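You operate a simulated robot arm through the tools that you are given. There is no shell and no other tool.

You run a simulated robot arm. Do the job below in one go: nothing can be reset, and whatever is moved stays where it is left.

TASK
Wind the clock to full and wipe the smudge off its door.
Fine: shut the door before wiping; use the red cloth lightly and put it back; leave the hands alone. What is to be rubbed or washed off counts as gone when no trace of it is left.

Only the result counts: the job must be done as asked and must still hold three seconds after the hand-in. Knocking over, shifting, dropping, spilling or breaking anything else fails it. Flat cloth is picked up by pressing the open fingertips on it (5 to 10 N) and closing them slowly along it; thin cloth reads only 2 to 8 mm in the jaws.

THE ROBOT
A 6-joint arm with a two-finger parallel gripper, fixed in place. Base frame: the origin is at the foot of the arm, x ahead of it, y to its left, z up. Readings come in m, degrees, newtons and seconds.
With the tool pointing down near the work surface it reaches from about 0.18 to 0.84 m from the base axis. Its first joint turns from -166.0 to 166.0 degrees. Payload 3.91 kg.
The tool frame sits at the grasp point between the pads (the TCP): z along the fingers, y along the line on which they close. The tips reach 0.03 m beyond it. The gripper opens to 0.11 m. The fingers are 0.02 m wide and 0.01 m thick; the gripper's body (0.048 by 0.112 m) begins 0.055 m behind the TCP.
Orientation is told as [roll, pitch, yaw] about the base's x, y, z axes, in that order, counted from this pose: with the fingers straight down and closing along the base's y, the tool's x points along the base's -x, its y along +y and its z along -z.

THE INTERFACE
- The arm moves only by the tool play_rows. Its argument "rows" is a list of rows, each an object (a shift or turn left out is 0, a gripper value left out holds the last) with "angular": the turn, a rotation vector about the tool's x, y, z in units of 90 degrees (1.0 is 90 degrees), a list of three; "dp": the shift along the tool's x, y, z in units of 300 mm (1.0 is 300 mm), a list of three; "grip": the closure, from 0 (fully open) to 1 (shut). In form: [{"angular": [ax, ay, az], "dp": [tx, ty, tz], "grip": grip}, ...]. A call has 1 to 20 rows; each row is the pose to reach, as a shift and turn from the pose commanded when the call began, along the tool's axes at that moment. A call with a number of a shift or a turn outside -1 to 1 is refused whole. A row lasts 0.2 s, in which the tool goes at most 0.05 m and 8.6 degrees; a call with a longer step from one row to the next is refused whole, and so is a gripper value outside its range. A pose out of reach is approached as far as the arm can. The call stops where the force on the tool passes 90 N (or 10 N more than at its start, if that is more) or the arm is blocked; 0.2 s more then pass. The fingers move at their own pace (about 0.108 m/s each) and stop on an object; they squeeze with about 41 N. The grip force told is the motor's: it shows also when the fingers shut on nothing. Time passes only in rows, and 0.2 s behind the last, so rows that repeat a pose let the fingers close. It gives the time, the measured TCP pose, the force on the tool (base axes), the opening and the grip force at its end, in the units of the frame above (readings bear some noise), with the torque about the TCP (base axes, N m) and any sound that the robot's microphone picked up, and new pictures: "pictures" is both (left out), scene, wrist or none.
- Cameras (640 x 400 px; columns grow to the right, rows downward): "scene" is fixed at [0.05, -0.4999, 1.5072]; the picture's right is [0.79, -0.61, 0.00], its down [-0.26, -0.34, -0.91] and it looks along [0.55, 0.72, -0.42] (base axes); focal length 356 px, centre (320, 200). "wrist" rides on the gripper at [0.077, 0.007, -0.114] in the tool frame; the picture's right is [-0.09, 1.00, 0.00], its down [-0.80, -0.07, -0.59] and it looks along [-0.59, -0.05, 0.80] (tool axes); focal length 270 px, centre (320, 200). There is no depth. A picture from a camera that has moved, and an enlarged one, comes with that camera's place and axes in the base frame and with its lens.
- slide_trunk(by): slides the trunk up (or, below 0, down) by that many m; the arm rides with it, the base frame stays. It gives what a move gives, with no picture.
- zoom(camera, box): a new picture of the part [left, top, right, bottom] of that camera's present view, enlarged. It takes no simulated time.
- job_done(): hands the job in; it is judged then, once.

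Places have to be worked out from the pictures, the camera data and where the tool is seen. Open the gripper and draw the arm clear of the work before you hand the job in, unless the task says otherwise.

The tools are called after "Emit:" by a JSON object that holds its "api" and its "payload". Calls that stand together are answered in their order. play_rows: Moves the arm, as the interface text tells. Its arguments: {"type":"object","properties":{"rows":{"type":"array"},"pictures":{"type":"string","enum":["both","scene","wrist","none"]}},"required":["rows"]} The other tools are called the same way: slide_trunk (by) slides the trunk up or down; zoom (camera, box) takes an enlarged picture of a part of a camera's view; job_done () hands the job in.

At the start:

```text
clock: 0.0
position: [0.4342, 0.0556, 1.2379]
orientation: [0.0, 0.0, 0.0]
contact_force: [-0.7, -0.2, -0.9]
moment: [-0.01, -0.01, 0.01]
grip_width: 0.1101
grasp_force: 0.1
trunk travel left (down, up): [-0.475, 0.065]
```

scene: 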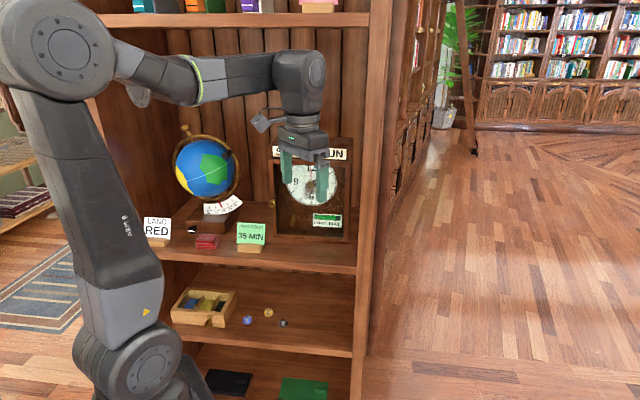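
wrist: 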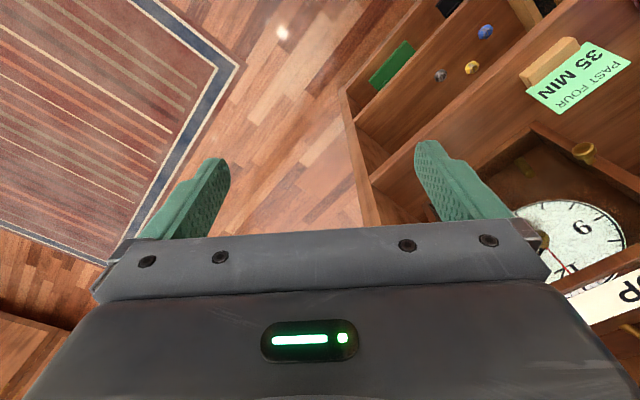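

I'll look closely at the bookcase and clock before moving anything.

Emit:
{"api": "zoom", "payload": {"camera": "scene", "box": [250, 120, 370, 260]}}

Emit:
{"api": "zoom", "payload": {"camera": "scene", "box": [130, 180, 290, 280]}}

Emit:
{"api": "zoom", "payload": {"camera": "scene", "box": [150, 270, 350, 400]}}

Emit:
{"api": "zoom", "payload": {"camera": "wrist", "box": [480, 20, 640, 350]}}

```text
2.86 times, centred on (310, 190) of scene
camera zoom: at [0.05, -0.4999, 1.5072], right [0.79, -0.61, 0.0], down [-0.26, -0.34, -0.91], along [0.55, 0.72, -0.42], focal length 1017 px, centre (349, 229)
```

zoom: 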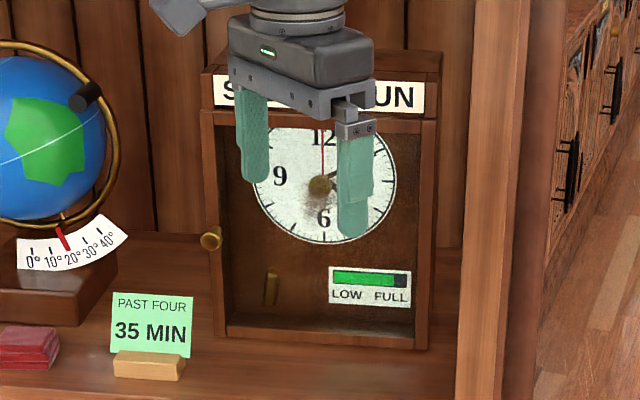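

```text
4.00 times, centred on (210, 230) of scene
camera zoom: at [0.05, -0.4999, 1.5072], right [0.79, -0.61, 0.0], down [-0.26, -0.34, -0.91], along [0.55, 0.72, -0.42], focal length 1423 px, centre (760, 80)
```

zoom: 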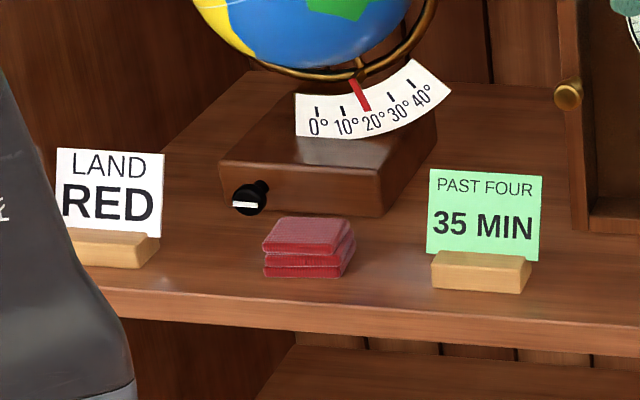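

```text
3.08 times, centred on (250, 335) of scene
camera zoom: at [0.05, -0.4999, 1.5072], right [0.79, -0.61, 0.0], down [-0.26, -0.34, -0.91], along [0.55, 0.72, -0.42], focal length 1095 px, centre (535, -215)
```

zoom: 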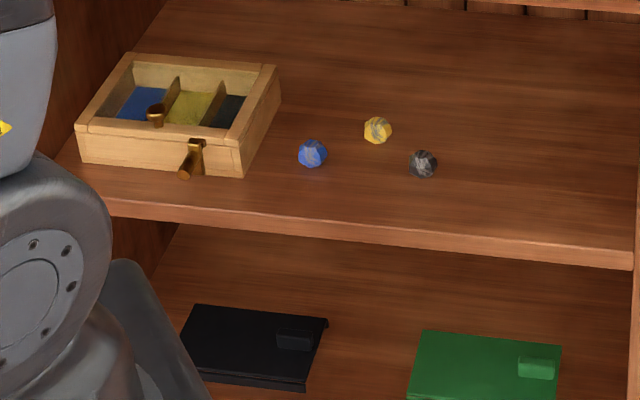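

```text
1.21 times, centred on (560, 185) of wrist
camera zoom: at [0.3572, 0.0611, 1.354], right [0.09, 1.0, 0.0], down [0.8, -0.07, 0.59], along [0.59, -0.05, -0.8], focal length 328 px, centre (29, 218)
```

zoom: 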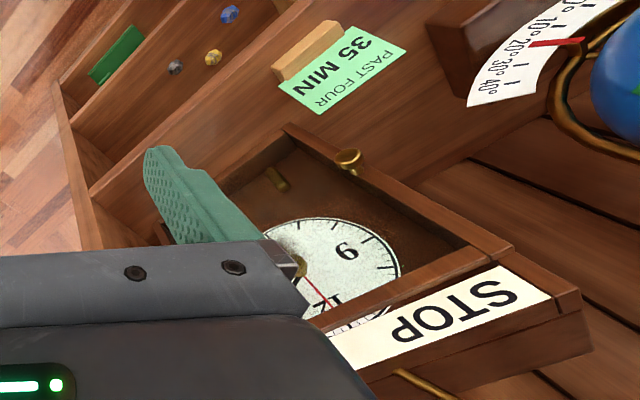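

The clock sits on the middle shelf, turned about 45° to the base axes, with its dial near (0.68, 0.38, 1.06) and a door knob on its left edge. I'll turn the tool about the vertical to face the shelf and look with the wrist camera.

Emit:
{"api": "play_rows", "payload": {"rows": [{"angular": [0, 0, -0.09], "dp": [0, 0, 0], "grip": 0}, {"angular": [0, 0, -0.18], "dp": [0, 0, 0]}, {"angular": [0, 0, -0.27], "dp": [0, 0, 0]}, {"angular": [0, 0, -0.36], "dp": [0, 0, 0]}, {"angular": [0, 0, -0.45], "dp": [0, 0, 0]}, {"angular": [0, 0, -0.51], "dp": [0, 0, 0]}], "pictures": "both"}}

```text
clock: 1.4
position: [0.4335, 0.0544, 1.2398]
orientation: [0.0, 0.0, 46.1]
contact_force: [-0.6, 0.4, -0.4]
moment: [0.0, -0.02, 0.01]
grip_width: 0.11
grasp_force: 0.0
trunk travel left (down, up): [-0.475, 0.065]
camera wrist: at [0.3755, 0.0035, 1.3541], right [-0.66, 0.75, 0.0], down [0.61, 0.53, 0.59], along [0.45, 0.39, -0.8], focal length 270 px, centre (320, 200)
```

scene: 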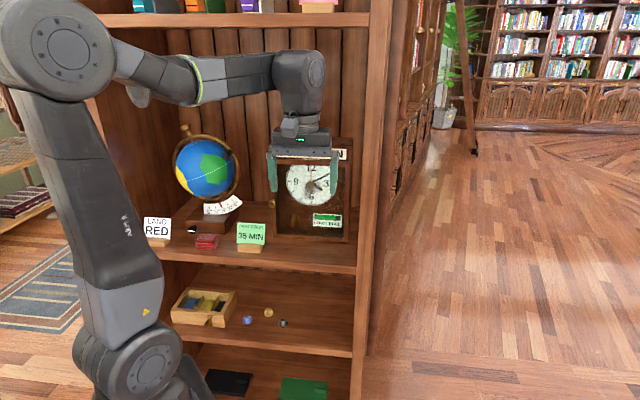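
wrist: 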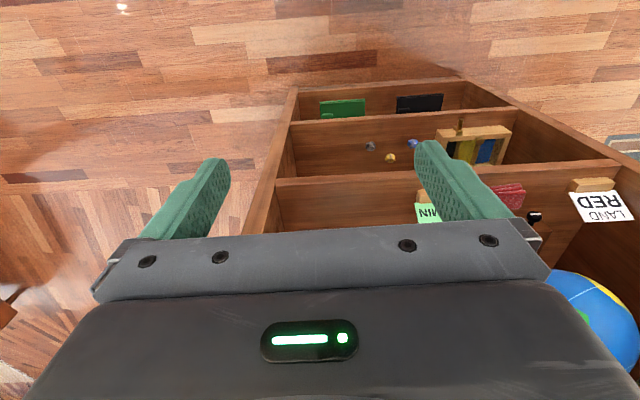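

The dial is clearer from the scene camera now, so I'll enlarge it before pitching the tool up.

Emit:
{"api": "zoom", "payload": {"camera": "scene", "box": [265, 140, 365, 250]}}

Emit:
{"api": "play_rows", "payload": {"rows": [{"angular": [0, -0.09, 0], "dp": [0, 0, 0]}, {"angular": [0, -0.18, 0], "dp": [0, 0, 0]}, {"angular": [0, -0.27, 0], "dp": [0, 0, 0]}, {"angular": [0, -0.36, 0], "dp": [0, 0, 0]}, {"angular": [0, -0.45, 0], "dp": [0, 0, 0]}, {"angular": [0, -0.54, 0], "dp": [0, 0, 0]}, {"angular": [0, -0.63, 0], "dp": [0, 0, 0]}, {"angular": [0, -0.67, 0], "dp": [0, 0, 0]}], "pictures": "both"}}

```text
3.64 times, centred on (315, 195) of scene
camera zoom: at [0.05, -0.4999, 1.5072], right [0.79, -0.61, 0.0], down [-0.26, -0.34, -0.91], along [0.55, 0.72, -0.42], focal length 1294 px, centre (338, 218)
```

zoom: 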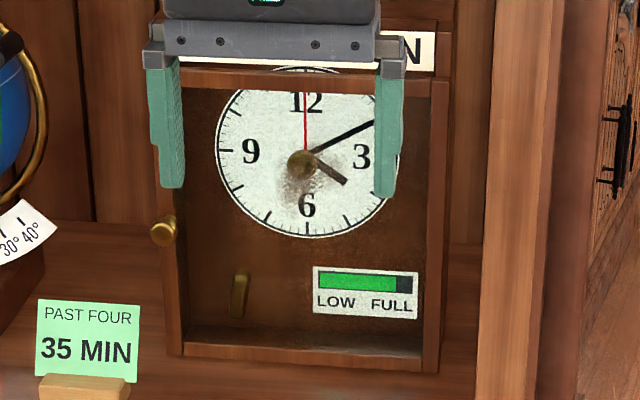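

```text
clock: 3.2
position: [0.4351, 0.0548, 1.2391]
orientation: [-0.1, -60.3, 45.9]
contact_force: [0.2, 0.5, 0.0]
moment: [0.0, 0.0, -0.01]
grip_width: 0.11
grasp_force: 0.2
trunk travel left (down, up): [-0.475, 0.065]
camera wrist: at [0.3335, -0.0401, 1.2297], right [-0.69, 0.72, 0.08], down [-0.03, -0.14, 0.99], along [0.73, 0.68, 0.12], focal length 270 px, centre (320, 200)
```

scene: 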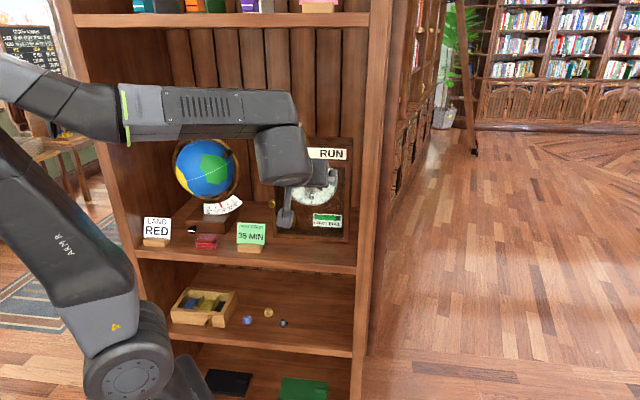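
wrist: 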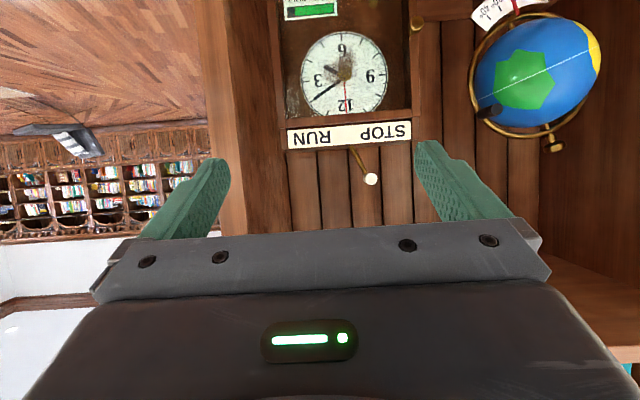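

The upside-down wrist view shows the dial, gauge, STOP/RUN label and a lever on top of the clock. I'll enlarge it to find the winder and the smudge.

Emit:
{"api": "zoom", "payload": {"camera": "wrist", "box": [260, 0, 440, 200]}}

Emit:
{"api": "zoom", "payload": {"camera": "wrist", "box": [270, 0, 430, 60]}}

```text
2.00 times, centred on (350, 100) of wrist
camera zoom: at [0.3335, -0.0401, 1.2297], right [-0.69, 0.72, 0.08], down [-0.03, -0.14, 0.99], along [0.73, 0.68, 0.12], focal length 541 px, centre (260, 400)
```

zoom: 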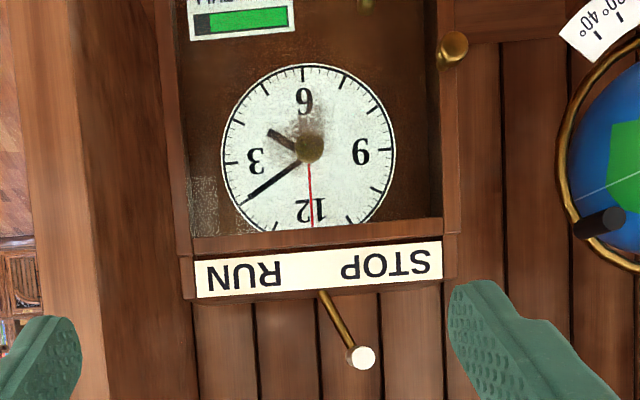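

```text
4.00 times, centred on (350, 30) of wrist
camera zoom: at [0.3335, -0.0401, 1.2297], right [-0.69, 0.72, 0.08], down [-0.03, -0.14, 0.99], along [0.73, 0.68, 0.12], focal length 1081 px, centre (200, 880)
```

zoom: 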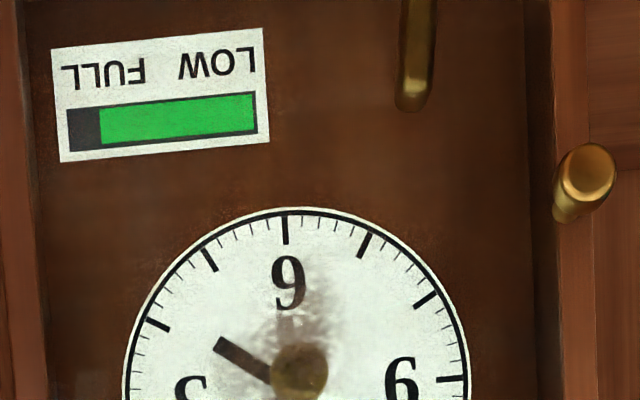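

The door looks glazed, and a brass piece behind it at lower left may be the winding key. I'll lower the tool about 0.13 m to see the lower half of the clock.

Emit:
{"api": "play_rows", "payload": {"rows": [{"angular": [0, 0, 0], "dp": [0.125, 0, 0.072]}, {"angular": [0, 0, 0], "dp": [0.25, 0, 0.144]}, {"angular": [0, 0, 0], "dp": [0.375, 0, 0.217]}], "pictures": "both"}}

Emit:
{"api": "zoom", "payload": {"camera": "wrist", "box": [250, 0, 450, 200]}}

Emit:
{"api": "zoom", "payload": {"camera": "wrist", "box": [320, 10, 420, 110]}}

```text
clock: 4.0
position: [0.4356, 0.0545, 1.1077]
orientation: [0.0, -60.2, 45.9]
contact_force: [0.2, -0.6, 0.2]
moment: [0.02, 0.03, -0.01]
grip_width: 0.1102
grasp_force: 0.1
trunk travel left (down, up): [-0.475, 0.065]
camera wrist: at [0.3353, -0.0395, 1.0983], right [-0.68, 0.72, 0.08], down [-0.03, -0.13, 0.99], along [0.73, 0.68, 0.12], focal length 270 px, centre (320, 200)
```

scene: 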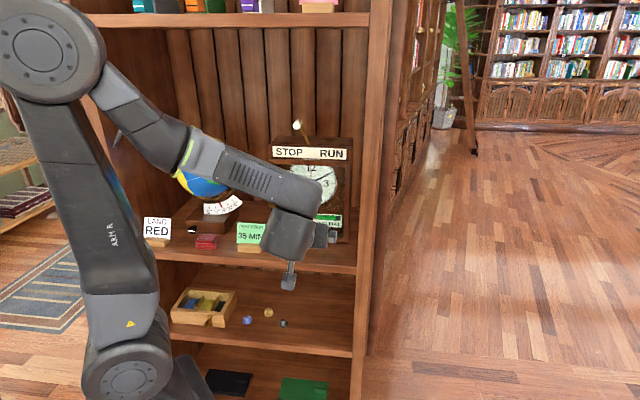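
wrist: 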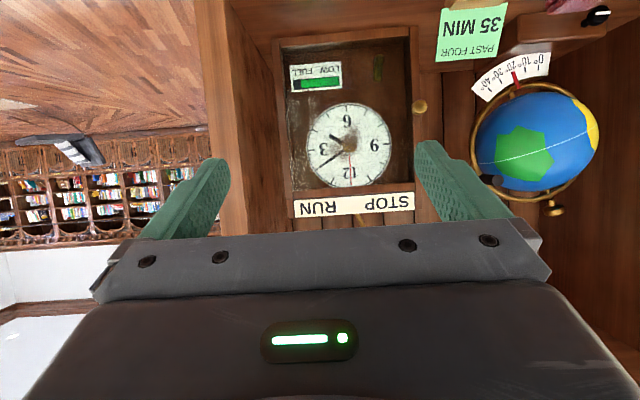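

```text
2.00 times, centred on (350, 100) of wrist
camera zoom: at [0.3353, -0.0395, 1.0983], right [-0.68, 0.72, 0.08], down [-0.03, -0.13, 0.99], along [0.73, 0.68, 0.12], focal length 541 px, centre (260, 400)
```

zoom: 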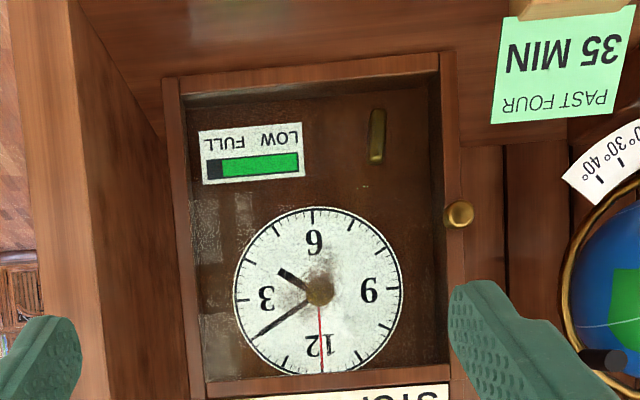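

```text
4.00 times, centred on (370, 60) of wrist
camera zoom: at [0.3353, -0.0395, 1.0983], right [-0.68, 0.72, 0.08], down [-0.03, -0.13, 0.99], along [0.73, 0.68, 0.12], focal length 1081 px, centre (120, 760)
```

zoom: 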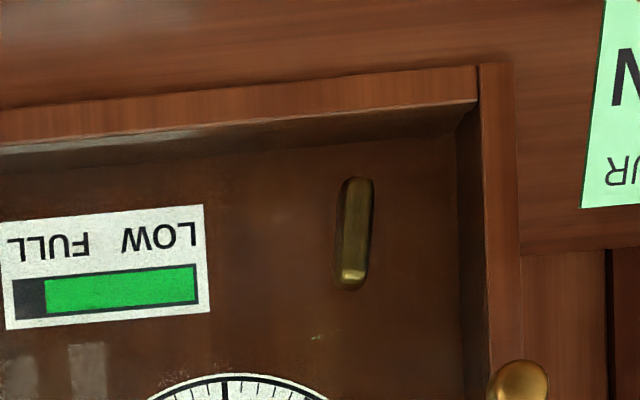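

The brass bar behind the glass, near z 0.92, should be the winding key, so the door must be opened by its knob. I'll flip the tool about its own axis so the camera rides on top, which gives an upright view and keeps it clear of the shelf.

Emit:
{"api": "play_rows", "payload": {"rows": [{"angular": [0, 0, 0.0909]}, {"angular": [0, 0, 0.1818]}, {"angular": [0, 0, 0.2727]}, {"angular": [0, 0, 0.3636]}, {"angular": [0, 0, 0.4545]}, {"angular": [0, 0, 0.5454]}, {"angular": [0, 0, 0.6363]}, {"angular": [0, 0, 0.7272]}, {"angular": [0, 0, 0.8181]}, {"angular": [0, 0, 0.909]}, {"angular": [0, 0, 1.0]}], "pictures": "scene"}}

```text
clock: 6.4
position: [0.4353, 0.0555, 1.1089]
orientation: [60.4, 0.0, -44.1]
contact_force: [0.1, 0.3, 0.1]
moment: [0.01, -0.01, -0.01]
grip_width: 0.1099
grasp_force: 0.1
trunk travel left (down, up): [-0.475, 0.065]
```

scene: 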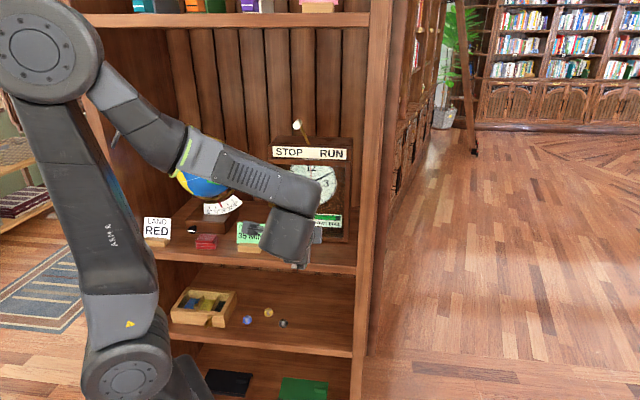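

The roll is turning freely. I'll turn the remaining 90° so the camera ends up on top.

Emit:
{"api": "play_rows", "payload": {"rows": [{"angular": [0, 0, 0.0909]}, {"angular": [0, 0, 0.1818]}, {"angular": [0, 0, 0.2727]}, {"angular": [0, 0, 0.3636]}, {"angular": [0, 0, 0.4545]}, {"angular": [0, 0, 0.5454]}, {"angular": [0, 0, 0.6363]}, {"angular": [0, 0, 0.7272]}, {"angular": [0, 0, 0.8181]}, {"angular": [0, 0, 0.909]}, {"angular": [0, 0, 1.0]}], "pictures": "both"}}

```text
clock: 8.8
position: [0.4346, 0.0554, 1.1084]
orientation: [-0.2, 60.2, -134.3]
contact_force: [0.1, -0.4, 0.3]
moment: [-0.04, -0.01, 0.01]
grip_width: 0.1101
grasp_force: 0.2
trunk travel left (down, up): [-0.475, 0.065]
camera wrist: at [0.3969, 0.0061, 1.2331], right [0.68, -0.72, -0.08], down [-0.69, -0.61, -0.4], along [0.24, 0.33, -0.91], focal length 270 px, centre (320, 200)
```

scene: 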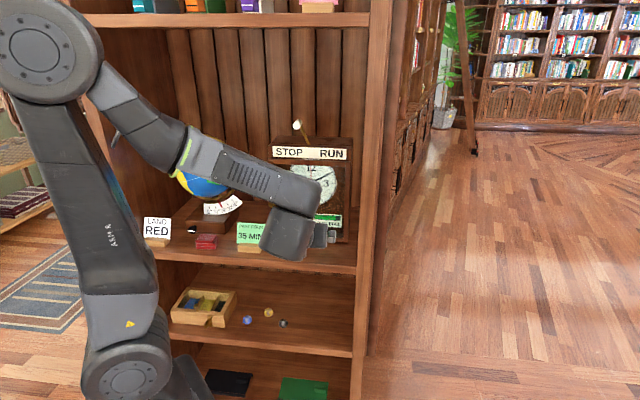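
wrist: 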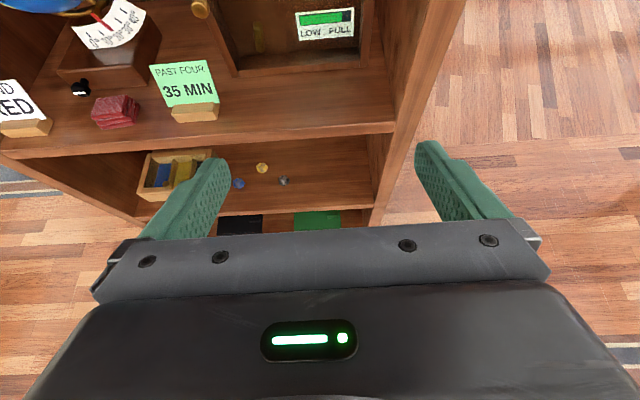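

The view is upright now. I'll level the tool to horizontal and shift it left so it stands in front of the knob side.

Emit:
{"api": "play_rows", "payload": {"rows": [{"angular": [0, 0.0667, 0], "dp": [-0.046, -0.109, 0.027]}, {"angular": [0, 0.1333, 0], "dp": [-0.092, -0.219, 0.053]}, {"angular": [0, 0.2, 0], "dp": [-0.139, -0.328, 0.08]}, {"angular": [0, 0.2667, 0], "dp": [-0.185, -0.438, 0.106]}, {"angular": [0, 0.3333, 0], "dp": [-0.231, -0.547, 0.133]}], "pictures": "both"}}

Emit:
{"api": "zoom", "payload": {"camera": "wrist", "box": [280, 0, 440, 100]}}

Emit:
{"api": "zoom", "payload": {"camera": "wrist", "box": [120, 0, 280, 140]}}

```text
clock: 10.0
position: [0.326, 0.1697, 1.0247]
orientation: [116.8, 89.1, -17.8]
contact_force: [0.4, 1.5, 0.2]
moment: [0.0, -0.04, 0.04]
grip_width: 0.11
grasp_force: 0.0
trunk travel left (down, up): [-0.475, 0.065]
camera wrist: at [0.2495, 0.084, 1.1012], right [0.71, -0.7, -0.07], down [-0.46, -0.38, -0.81], along [0.54, 0.61, -0.59], focal length 270 px, centre (320, 200)
```

scene: 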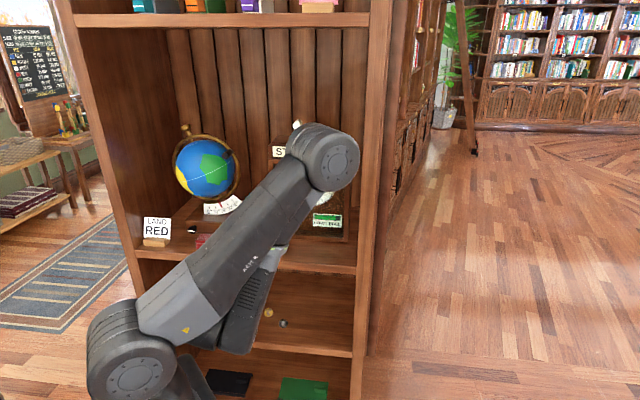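
wrist: 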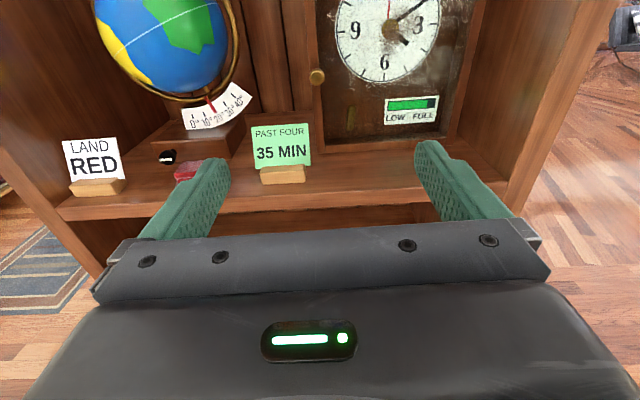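

```text
4.00 times, centred on (360, 50) of wrist
camera zoom: at [0.2495, 0.084, 1.1012], right [0.71, -0.7, -0.07], down [-0.46, -0.38, -0.81], along [0.54, 0.61, -0.59], focal length 1081 px, centre (160, 800)
```

zoom: 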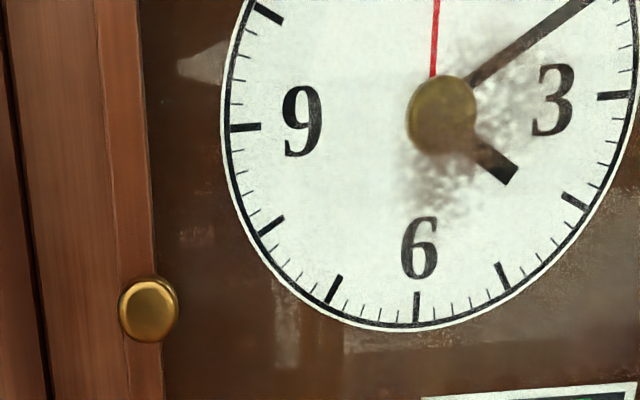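

```text
2.86 times, centred on (200, 70) of wrist
camera zoom: at [0.2495, 0.084, 1.1012], right [0.71, -0.7, -0.07], down [-0.46, -0.38, -0.81], along [0.54, 0.61, -0.59], focal length 772 px, centre (663, 571)
```

zoom: 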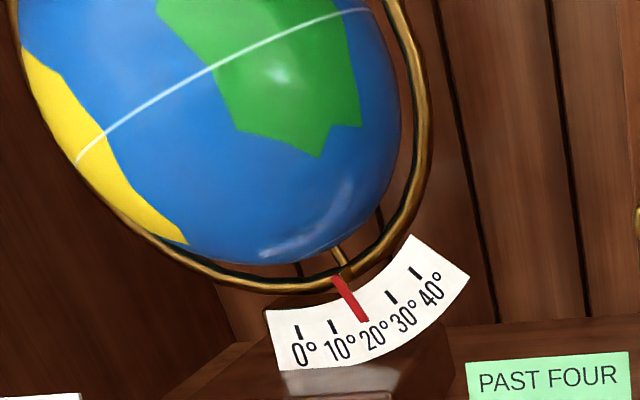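

I can see the smudge around the hub, between 3 and 6, and the knob triangulates to about (0.562, 0.418, 1.008). I'll enlarge the lower half of the clock, the cloth and the door edges to fix the geometry.

Emit:
{"api": "zoom", "payload": {"camera": "wrist", "box": [300, 0, 500, 160]}}

Emit:
{"api": "zoom", "payload": {"camera": "wrist", "box": [140, 90, 320, 220]}}

Emit:
{"api": "zoom", "payload": {"camera": "wrist", "box": [300, 60, 380, 120]}}

Emit:
{"api": "zoom", "payload": {"camera": "wrist", "box": [430, 60, 530, 160]}}

```text
2.50 times, centred on (400, 80) of wrist
camera zoom: at [0.2495, 0.084, 1.1012], right [0.71, -0.7, -0.07], down [-0.46, -0.38, -0.81], along [0.54, 0.61, -0.59], focal length 676 px, centre (120, 500)
```

zoom: 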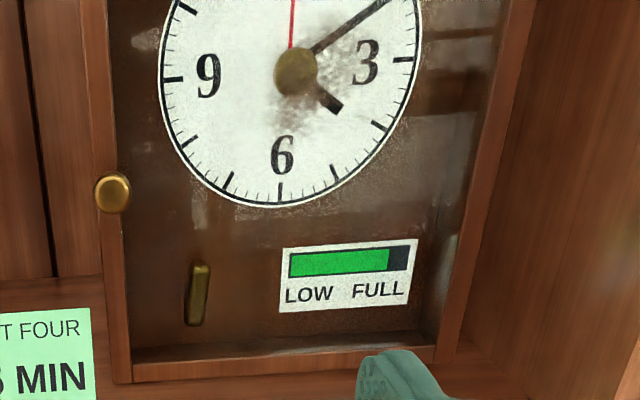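

```text
3.08 times, centred on (230, 155) of wrist
camera zoom: at [0.2495, 0.084, 1.1012], right [0.71, -0.7, -0.07], down [-0.46, -0.38, -0.81], along [0.54, 0.61, -0.59], focal length 832 px, centre (597, 338)
```

zoom: 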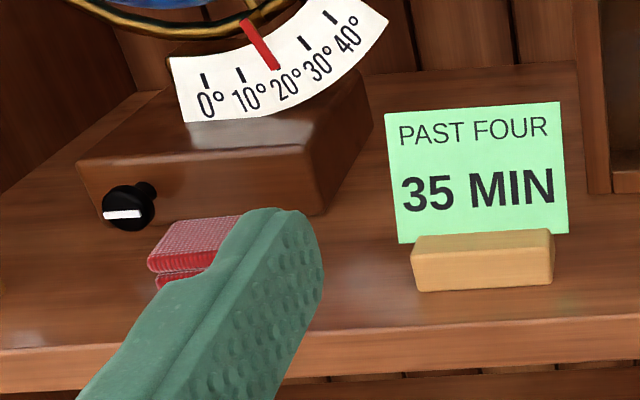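

```text
6.67 times, centred on (340, 90) of wrist
camera zoom: at [0.2495, 0.084, 1.1012], right [0.71, -0.7, -0.07], down [-0.46, -0.38, -0.81], along [0.54, 0.61, -0.59], focal length 1802 px, centre (187, 933)
```

zoom: 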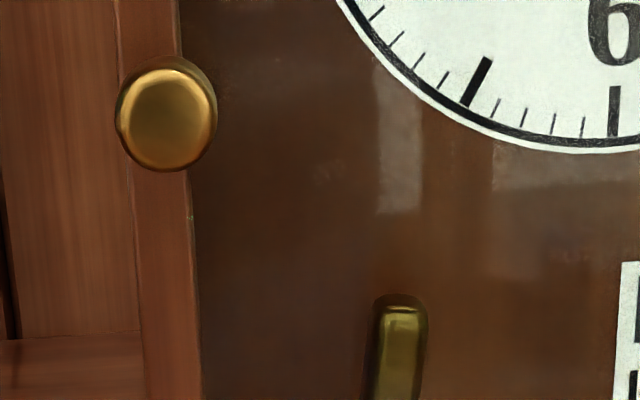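

```text
4.00 times, centred on (480, 110) of wrist
camera zoom: at [0.2495, 0.084, 1.1012], right [0.71, -0.7, -0.07], down [-0.46, -0.38, -0.81], along [0.54, 0.61, -0.59], focal length 1081 px, centre (-320, 560)
```

zoom: 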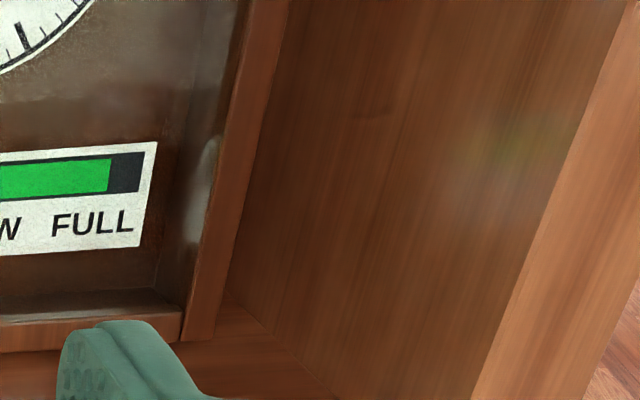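

The door front is near depth 0.717 along (0.70, 0.71), and the knob is about 25 mm across and sticks out 24 mm. I'll advance to a pre-grasp 9 cm short of the knob and check the alignment.

Emit:
{"api": "play_rows", "payload": {"rows": [{"dp": [-0.01, -0.004, 0.139]}, {"dp": [-0.02, -0.008, 0.278]}, {"dp": [-0.03, -0.012, 0.417]}, {"dp": [-0.04, -0.016, 0.556]}, {"dp": [-0.05, -0.02, 0.694]}, {"dp": [-0.053, -0.02, 0.833]}], "pictures": "both"}}

Emit:
{"api": "zoom", "payload": {"camera": "wrist", "box": [240, 60, 400, 240]}}

```text
clock: 11.4
position: [0.4896, 0.3541, 1.0144]
orientation: [-173.8, 89.7, 52.2]
contact_force: [0.2, 0.0, 0.0]
moment: [0.01, 0.02, 0.05]
grip_width: 0.11
grasp_force: 0.1
trunk travel left (down, up): [-0.475, 0.065]
camera wrist: at [0.4149, 0.2659, 1.0911], right [0.72, -0.69, -0.09], down [-0.46, -0.38, -0.8], along [0.52, 0.62, -0.59], focal length 270 px, centre (320, 200)
```

scene: 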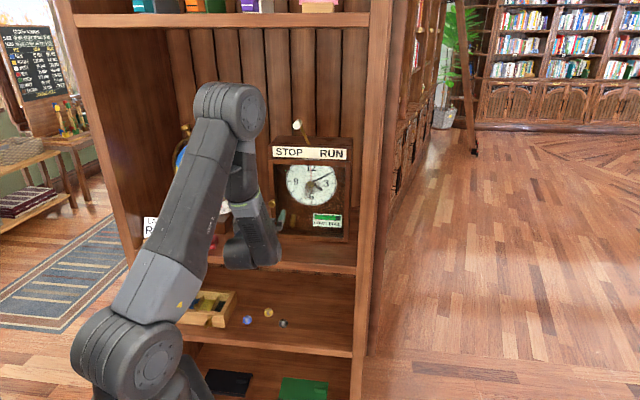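
wrist: 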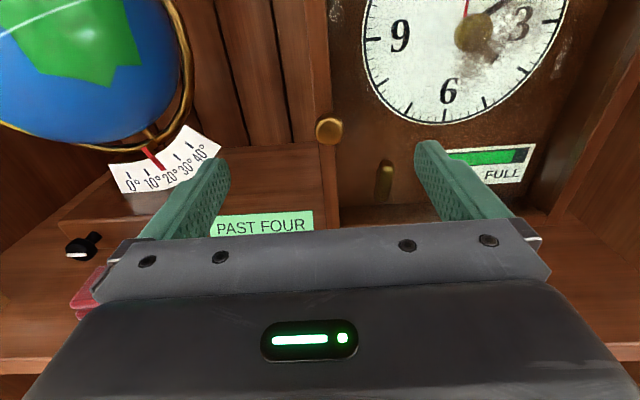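

```text
2.22 times, centred on (320, 150) of wrist
camera zoom: at [0.4149, 0.2659, 1.0911], right [0.72, -0.69, -0.09], down [-0.46, -0.38, -0.8], along [0.52, 0.62, -0.59], focal length 601 px, centre (320, 311)
```

zoom: 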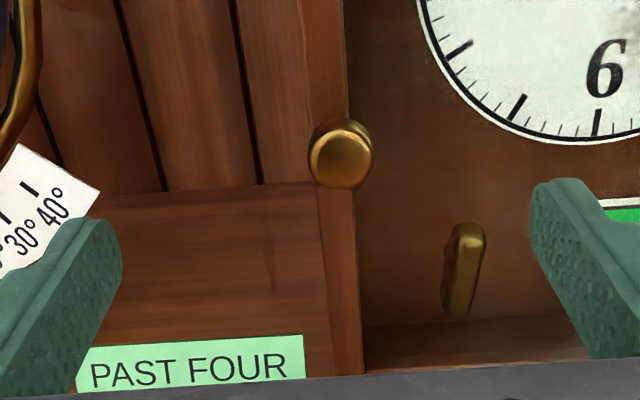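

The knob sits about 6 mm right of and 6 mm below the fingers' line, roughly 8 to 9 cm ahead. I'll correct that and advance 7 cm with the fingers open.

Emit:
{"api": "play_rows", "payload": {"rows": [{"dp": [-0.02, 0.022, 0.08]}, {"dp": [-0.02, 0.022, 0.16]}, {"dp": [-0.02, 0.022, 0.24]}], "pictures": "both"}}

Emit:
{"api": "zoom", "payload": {"camera": "wrist", "box": [220, 100, 440, 240]}}

Emit:
{"api": "zoom", "payload": {"camera": "scene", "box": [210, 120, 370, 270]}}

```text
clock: 12.2
position: [0.5425, 0.3994, 1.0102]
orientation: [-177.4, 89.7, 48.5]
contact_force: [0.3, -0.6, 0.1]
moment: [0.0, -0.03, -0.03]
grip_width: 0.1101
grasp_force: 0.1
trunk travel left (down, up): [-0.475, 0.065]
camera wrist: at [0.4674, 0.3123, 1.0868], right [0.72, -0.69, -0.09], down [-0.46, -0.37, -0.8], along [0.52, 0.62, -0.59], focal length 270 px, centre (320, 200)
```

scene: 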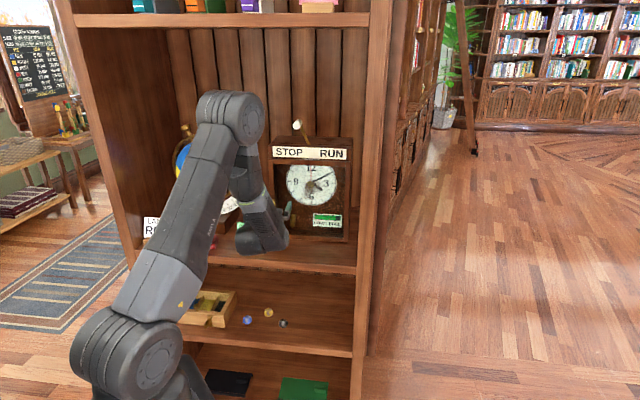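
wrist: 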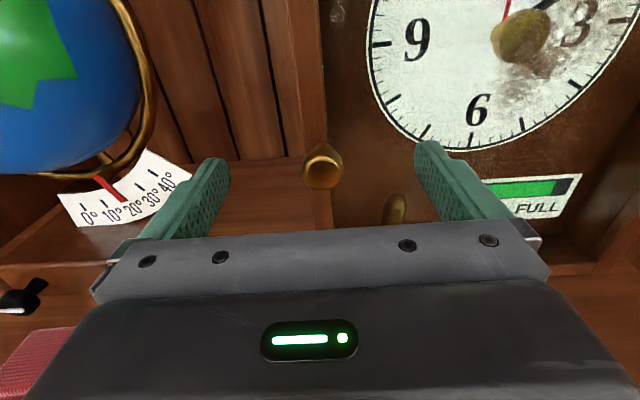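

```text
2.86 times, centred on (330, 170) of wrist
camera zoom: at [0.4674, 0.3123, 1.0868], right [0.72, -0.69, -0.09], down [-0.46, -0.37, -0.8], along [0.52, 0.62, -0.59], focal length 772 px, centre (291, 286)
```

zoom: 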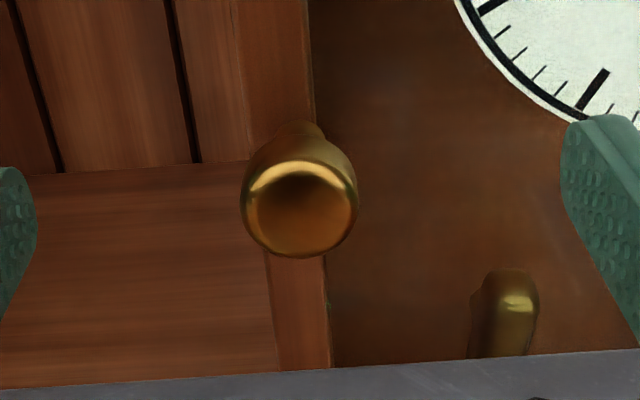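

```text
2.67 times, centred on (290, 195) of scene
camera zoom: at [0.05, -0.4999, 1.5072], right [0.79, -0.61, 0.0], down [-0.26, -0.34, -0.91], along [0.55, 0.72, -0.42], focal length 949 px, centre (400, 213)
```

zoom: 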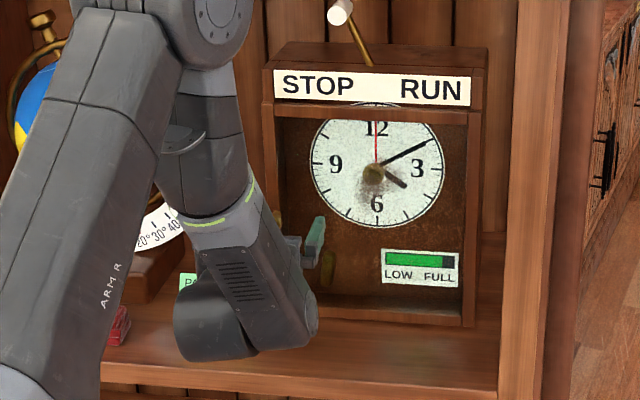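

The knob is centred between the fingers, its face about 18 mm ahead of the grasp point. I'll advance 8 mm more and close on it.

Emit:
{"api": "play_rows", "payload": {"rows": [{"dp": [0, 0.004, 0.013], "grip": 0}, {"dp": [0, 0.004, 0.027], "grip": 0}, {"dp": [0, 0.004, 0.027], "grip": 0.5}, {"dp": [0, 0.004, 0.027], "grip": 0.9}, {"dp": [0, 0.004, 0.027], "grip": 1}, {"dp": [0, 0.004, 0.027], "grip": 1}, {"dp": [0, 0.004, 0.027], "grip": 1}], "pictures": "both"}}

Emit:
{"api": "zoom", "payload": {"camera": "wrist", "box": [220, 100, 440, 240]}}

```text
clock: 13.8
position: [0.5496, 0.4044, 1.0074]
orientation: [-175.5, 89.7, 50.3]
contact_force: [3.3, -1.5, -0.2]
moment: [0.01, -0.01, -0.08]
grip_width: 0.0235
grasp_force: 45.3
trunk travel left (down, up): [-0.475, 0.065]
camera wrist: at [0.4738, 0.3169, 1.0858], right [0.72, -0.69, -0.09], down [-0.46, -0.37, -0.8], along [0.52, 0.62, -0.59], focal length 270 px, centre (320, 200)
```

scene: 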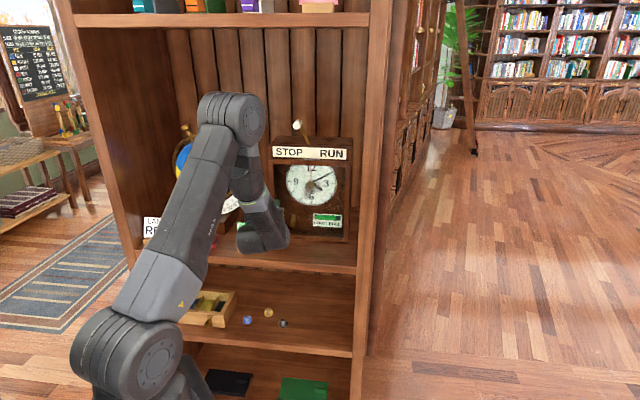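
wrist: 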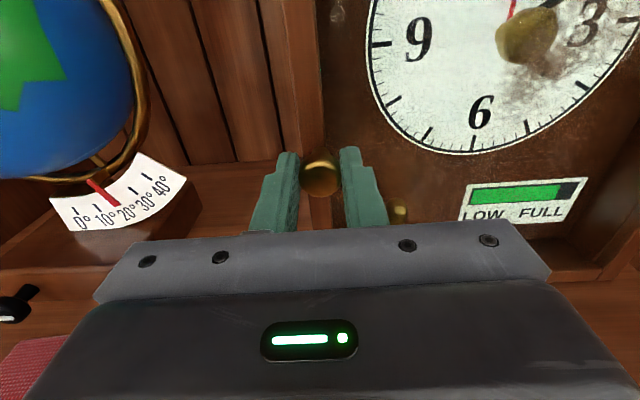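

```text
2.86 times, centred on (330, 170) of wrist
camera zoom: at [0.4738, 0.3169, 1.0858], right [0.72, -0.69, -0.09], down [-0.46, -0.37, -0.8], along [0.52, 0.62, -0.59], focal length 772 px, centre (291, 286)
```

zoom: 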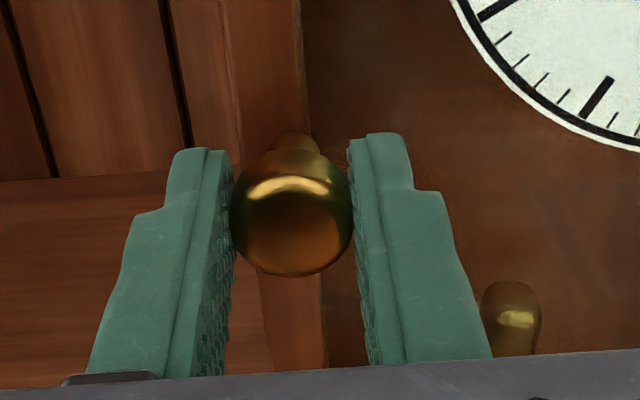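

The knob is held at 23.5 mm. The hinge should be on the right, about 0.24 m away, so I'll swing the door along that arc to 16°, turning the tool with it.

Emit:
{"api": "play_rows", "payload": {"rows": [{"dp": [0, 0.0127, -0.0561], "angular": [0.0444, 0, 0], "grip": 1}, {"dp": [0, 0.0292, -0.1112], "angular": [0.0889, 0, 0]}, {"dp": [0, 0.0496, -0.1651], "angular": [0.1333, 0, 0]}, {"dp": [0, 0.0736, -0.2173], "angular": [0.1778, 0, 0]}, {"dp": [0, 0.0736, -0.2173], "angular": [0.1778, 0, 0]}], "pictures": "both"}}

```text
clock: 15.0
position: [0.5177, 0.3453, 1.0094]
orientation: [164.9, 89.7, 46.9]
contact_force: [3.0, -0.7, 5.9]
moment: [0.08, -0.08, 0.07]
grip_width: 0.0233
grasp_force: 45.6
trunk travel left (down, up): [-0.475, 0.065]
camera wrist: at [0.4702, 0.2388, 1.0856], right [0.88, -0.47, -0.09], down [-0.34, -0.49, -0.8], along [0.33, 0.74, -0.59], focal length 270 px, centre (320, 200)
```

scene: 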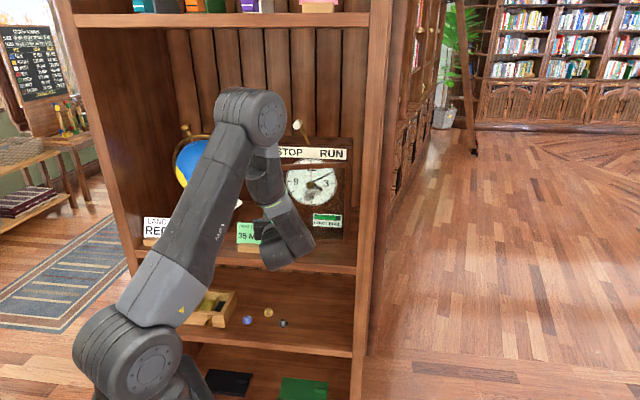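
wrist: 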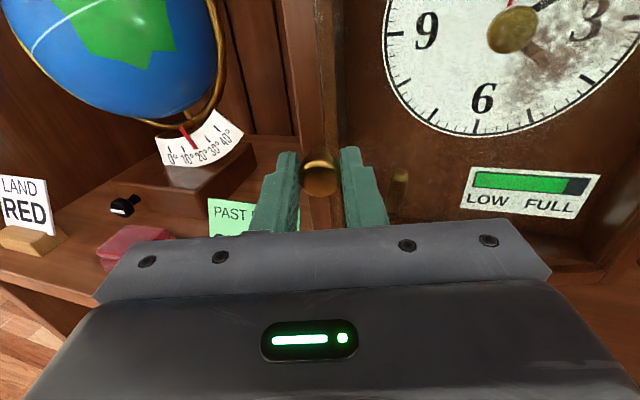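

The knob is still held and the forces are low. I'll check that the door swung with it before going on.

Emit:
{"api": "zoom", "payload": {"camera": "scene", "box": [250, 120, 370, 260]}}

Emit:
{"api": "zoom", "payload": {"camera": "wrist", "box": [250, 0, 470, 230]}}

```text
2.86 times, centred on (310, 190) of scene
camera zoom: at [0.05, -0.4999, 1.5072], right [0.79, -0.61, 0.0], down [-0.26, -0.34, -0.91], along [0.55, 0.72, -0.42], focal length 1017 px, centre (349, 229)
```

zoom: 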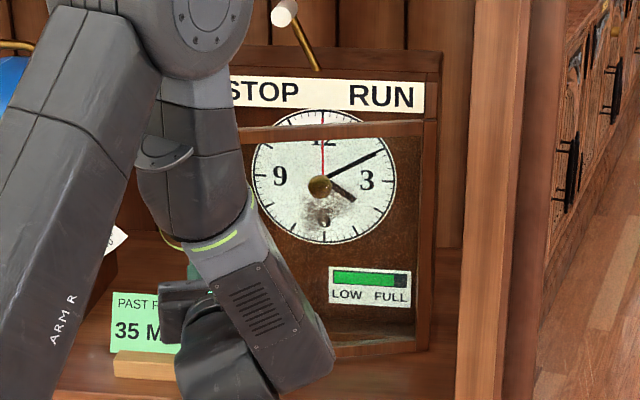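

```text
1.74 times, centred on (360, 115) of wrist
camera zoom: at [0.4702, 0.2388, 1.0856], right [0.88, -0.47, -0.09], down [-0.34, -0.49, -0.8], along [0.33, 0.74, -0.59], focal length 470 px, centre (250, 348)
```

zoom: 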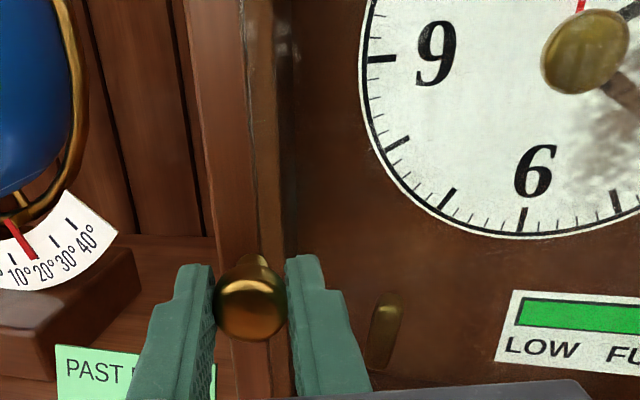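

The door has swung open about 16° with the knob. I'll carry on along the same arc for another 32°.

Emit:
{"api": "play_rows", "payload": {"rows": [{"dp": [0, 0.0292, -0.1112], "angular": [0.0889, 0, 0]}, {"dp": [0, 0.0736, -0.2173], "angular": [0.1778, 0, 0]}, {"dp": [0, 0.1324, -0.3162], "angular": [0.2667, 0, 0]}, {"dp": [0, 0.2043, -0.4059], "angular": [0.3556, 0, 0]}, {"dp": [0, 0.2043, -0.4059], "angular": [0.3556, 0, 0]}], "pictures": "both"}}

```text
clock: 16.2
position: [0.5112, 0.2069, 1.0084]
orientation: [136.2, 89.9, 50.3]
contact_force: [-38.8, -5.1, -18.9]
moment: [-0.08, -0.01, 0.83]
grip_width: 0.0233
grasp_force: 45.1
trunk travel left (down, up): [-0.475, 0.065]
camera wrist: at [0.526, 0.0926, 1.0861], right [0.99, 0.07, -0.09], down [-0.03, -0.6, -0.8], along [-0.11, 0.8, -0.59], focal length 270 px, centre (320, 200)
```

scene: 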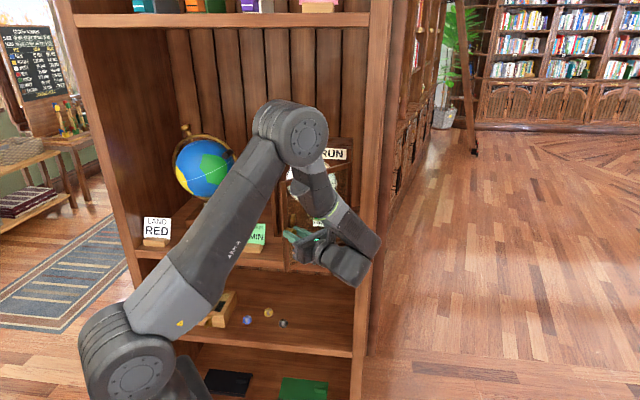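
wrist: 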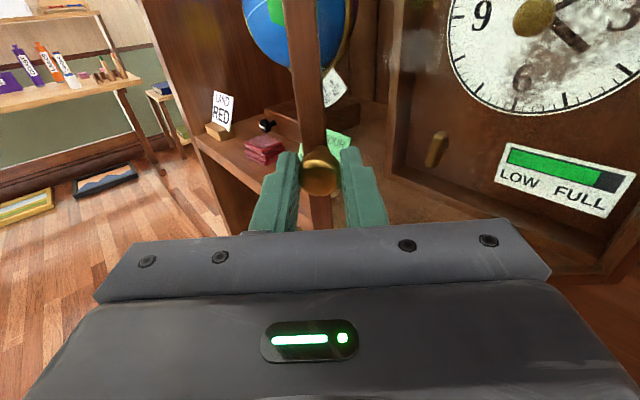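

Force has built up along the door (about −39 N in x), so my hinge radius was slightly off. I'll shift the tool a few mm outward and down to relax it before going further.

Emit:
{"api": "play_rows", "payload": {"rows": [{"dp": [-0.005, -0.01, 0.003]}, {"dp": [-0.007, -0.018, 0.005]}, {"dp": [-0.007, -0.018, 0.005]}], "pictures": "none"}}

```text
clock: 17.0
position: [0.5111, 0.2071, 1.0085]
orientation: [121.3, 89.4, 35.1]
contact_force: [-6.9, -1.4, 14.0]
moment: [-0.88, -0.08, 0.17]
grip_width: 0.0231
grasp_force: 45.4
trunk travel left (down, up): [-0.475, 0.065]
```

The force along the door dropped to 7 N. I'll use the refitted hinge (radius about 0.232 m) and continue 16°.

Emit:
{"api": "play_rows", "payload": {"rows": [{"dp": [0.0027, 0.0276, -0.1042], "angular": [0.0889, 0, 0]}, {"dp": [0.0027, 0.0695, -0.2036], "angular": [0.1778, 0, 0]}, {"dp": [0.0027, 0.0695, -0.2036], "angular": [0.1778, 0, 0]}], "pictures": "both"}}

```text
clock: 17.8
position: [0.5334, 0.1487, 1.0077]
orientation: [114.5, 89.5, 44.4]
contact_force: [-12.5, -5.6, 25.1]
moment: [0.83, 0.42, 0.25]
grip_width: 0.0231
grasp_force: 44.8
trunk travel left (down, up): [-0.475, 0.065]
camera wrist: at [0.5774, 0.0419, 1.0857], right [0.94, 0.34, -0.08], down [0.14, -0.58, -0.8], along [-0.32, 0.74, -0.59], focal length 270 px, centre (320, 200)
```

scene: 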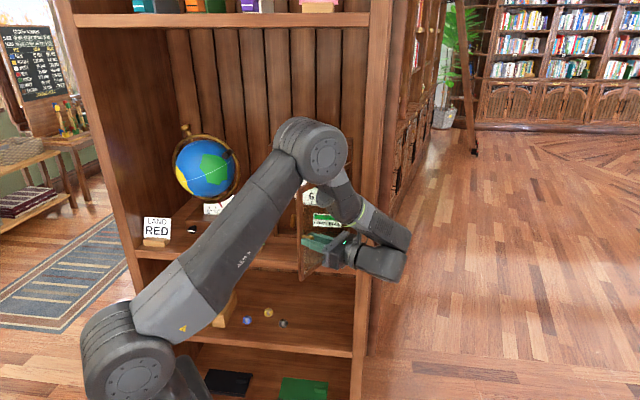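
wrist: 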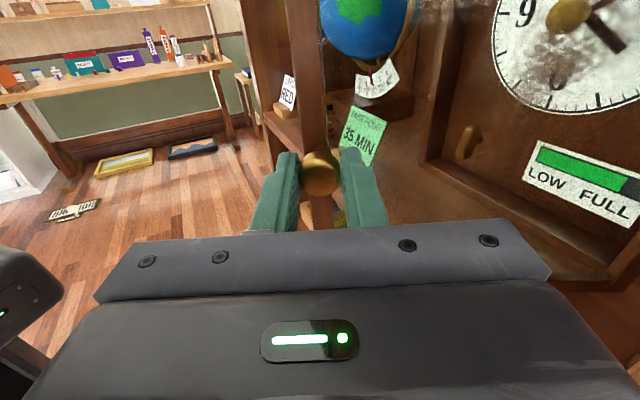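

The door stands near 64° with a little vertical and outward load. I'll trim those and bring it to about 86°.

Emit:
{"api": "play_rows", "payload": {"rows": [{"dp": [0.005, -0.002, 0.0]}, {"dp": [0.005, 0.0236, -0.1042], "angular": [0.0889, 0, 0]}, {"dp": [0.005, 0.0635, -0.2036], "angular": [0.1778, 0, 0]}, {"dp": [0.005, 0.1017, -0.2738], "angular": [0.2444, 0, 0]}, {"dp": [0.005, 0.1017, -0.2738], "angular": [0.2444, 0, 0]}], "pictures": "both"}}

```text
clock: 19.0
position: [0.5196, 0.1585, 0.9598]
orientation: [5.6, 86.7, -45.7]
contact_force: [-0.2, 0.3, -1.1]
moment: [-0.02, -0.01, 0.02]
grip_width: 0.0
grasp_force: 38.2
out of reach, approached as far as the arm can: row 3, 4, 5
trunk travel left (down, up): [-0.475, 0.065]
camera wrist: at [0.5926, 0.076, 1.0439], right [0.78, 0.62, -0.08], down [0.35, -0.54, -0.77], along [-0.52, 0.57, -0.64], focal length 270 px, centre (320, 200)
```

scene: 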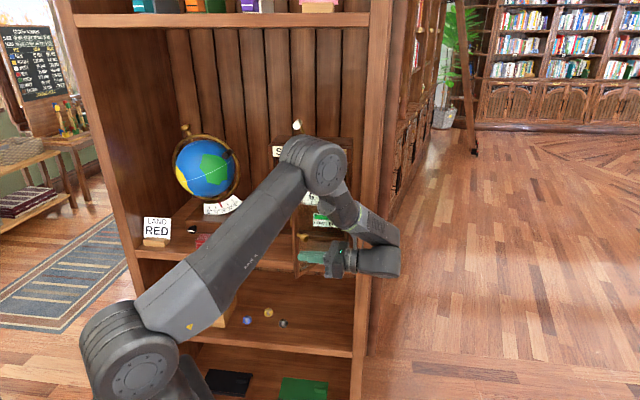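
wrist: 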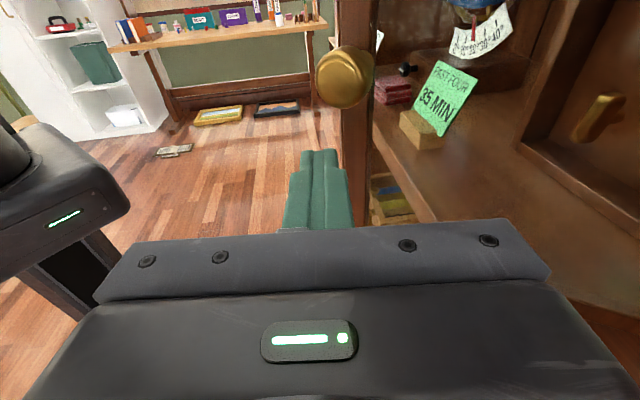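

The last rows were out of reach, so the gripper slipped off the knob and is now closed on nothing just below it, with no contact force. I'll back straight out, away from the door.

Emit:
{"api": "play_rows", "payload": {"rows": [{"dp": [0, 0, -0.06], "grip": 1}, {"dp": [0, 0, -0.14]}, {"dp": [0, 0, -0.22]}], "pictures": "both"}}

```text
clock: 19.8
position: [0.5323, 0.1348, 0.9492]
orientation: [5.8, 85.5, -46.6]
contact_force: [-0.5, -0.6, -0.2]
moment: [-0.03, -0.01, 0.0]
grip_width: 0.0
grasp_force: 37.8
out of reach, approached as far as the arm can: row 1, 2, 3
trunk travel left (down, up): [-0.475, 0.065]
camera wrist: at [0.6013, 0.0528, 1.0358], right [0.79, 0.6, -0.08], down [0.35, -0.56, -0.75], along [-0.5, 0.57, -0.65], focal length 270 px, centre (320, 200)
```

scene: 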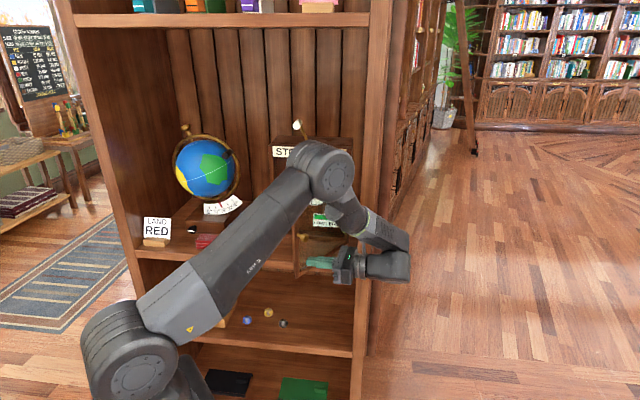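
wrist: 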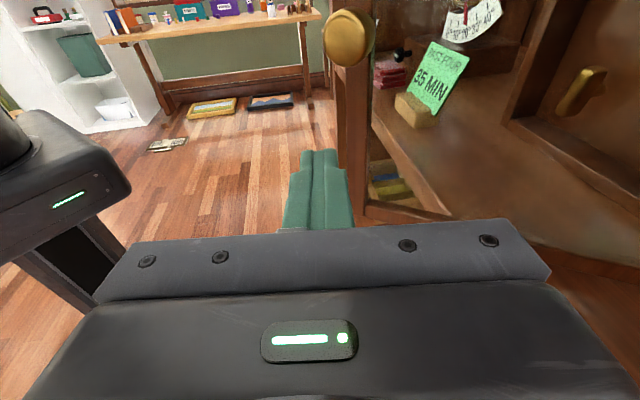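

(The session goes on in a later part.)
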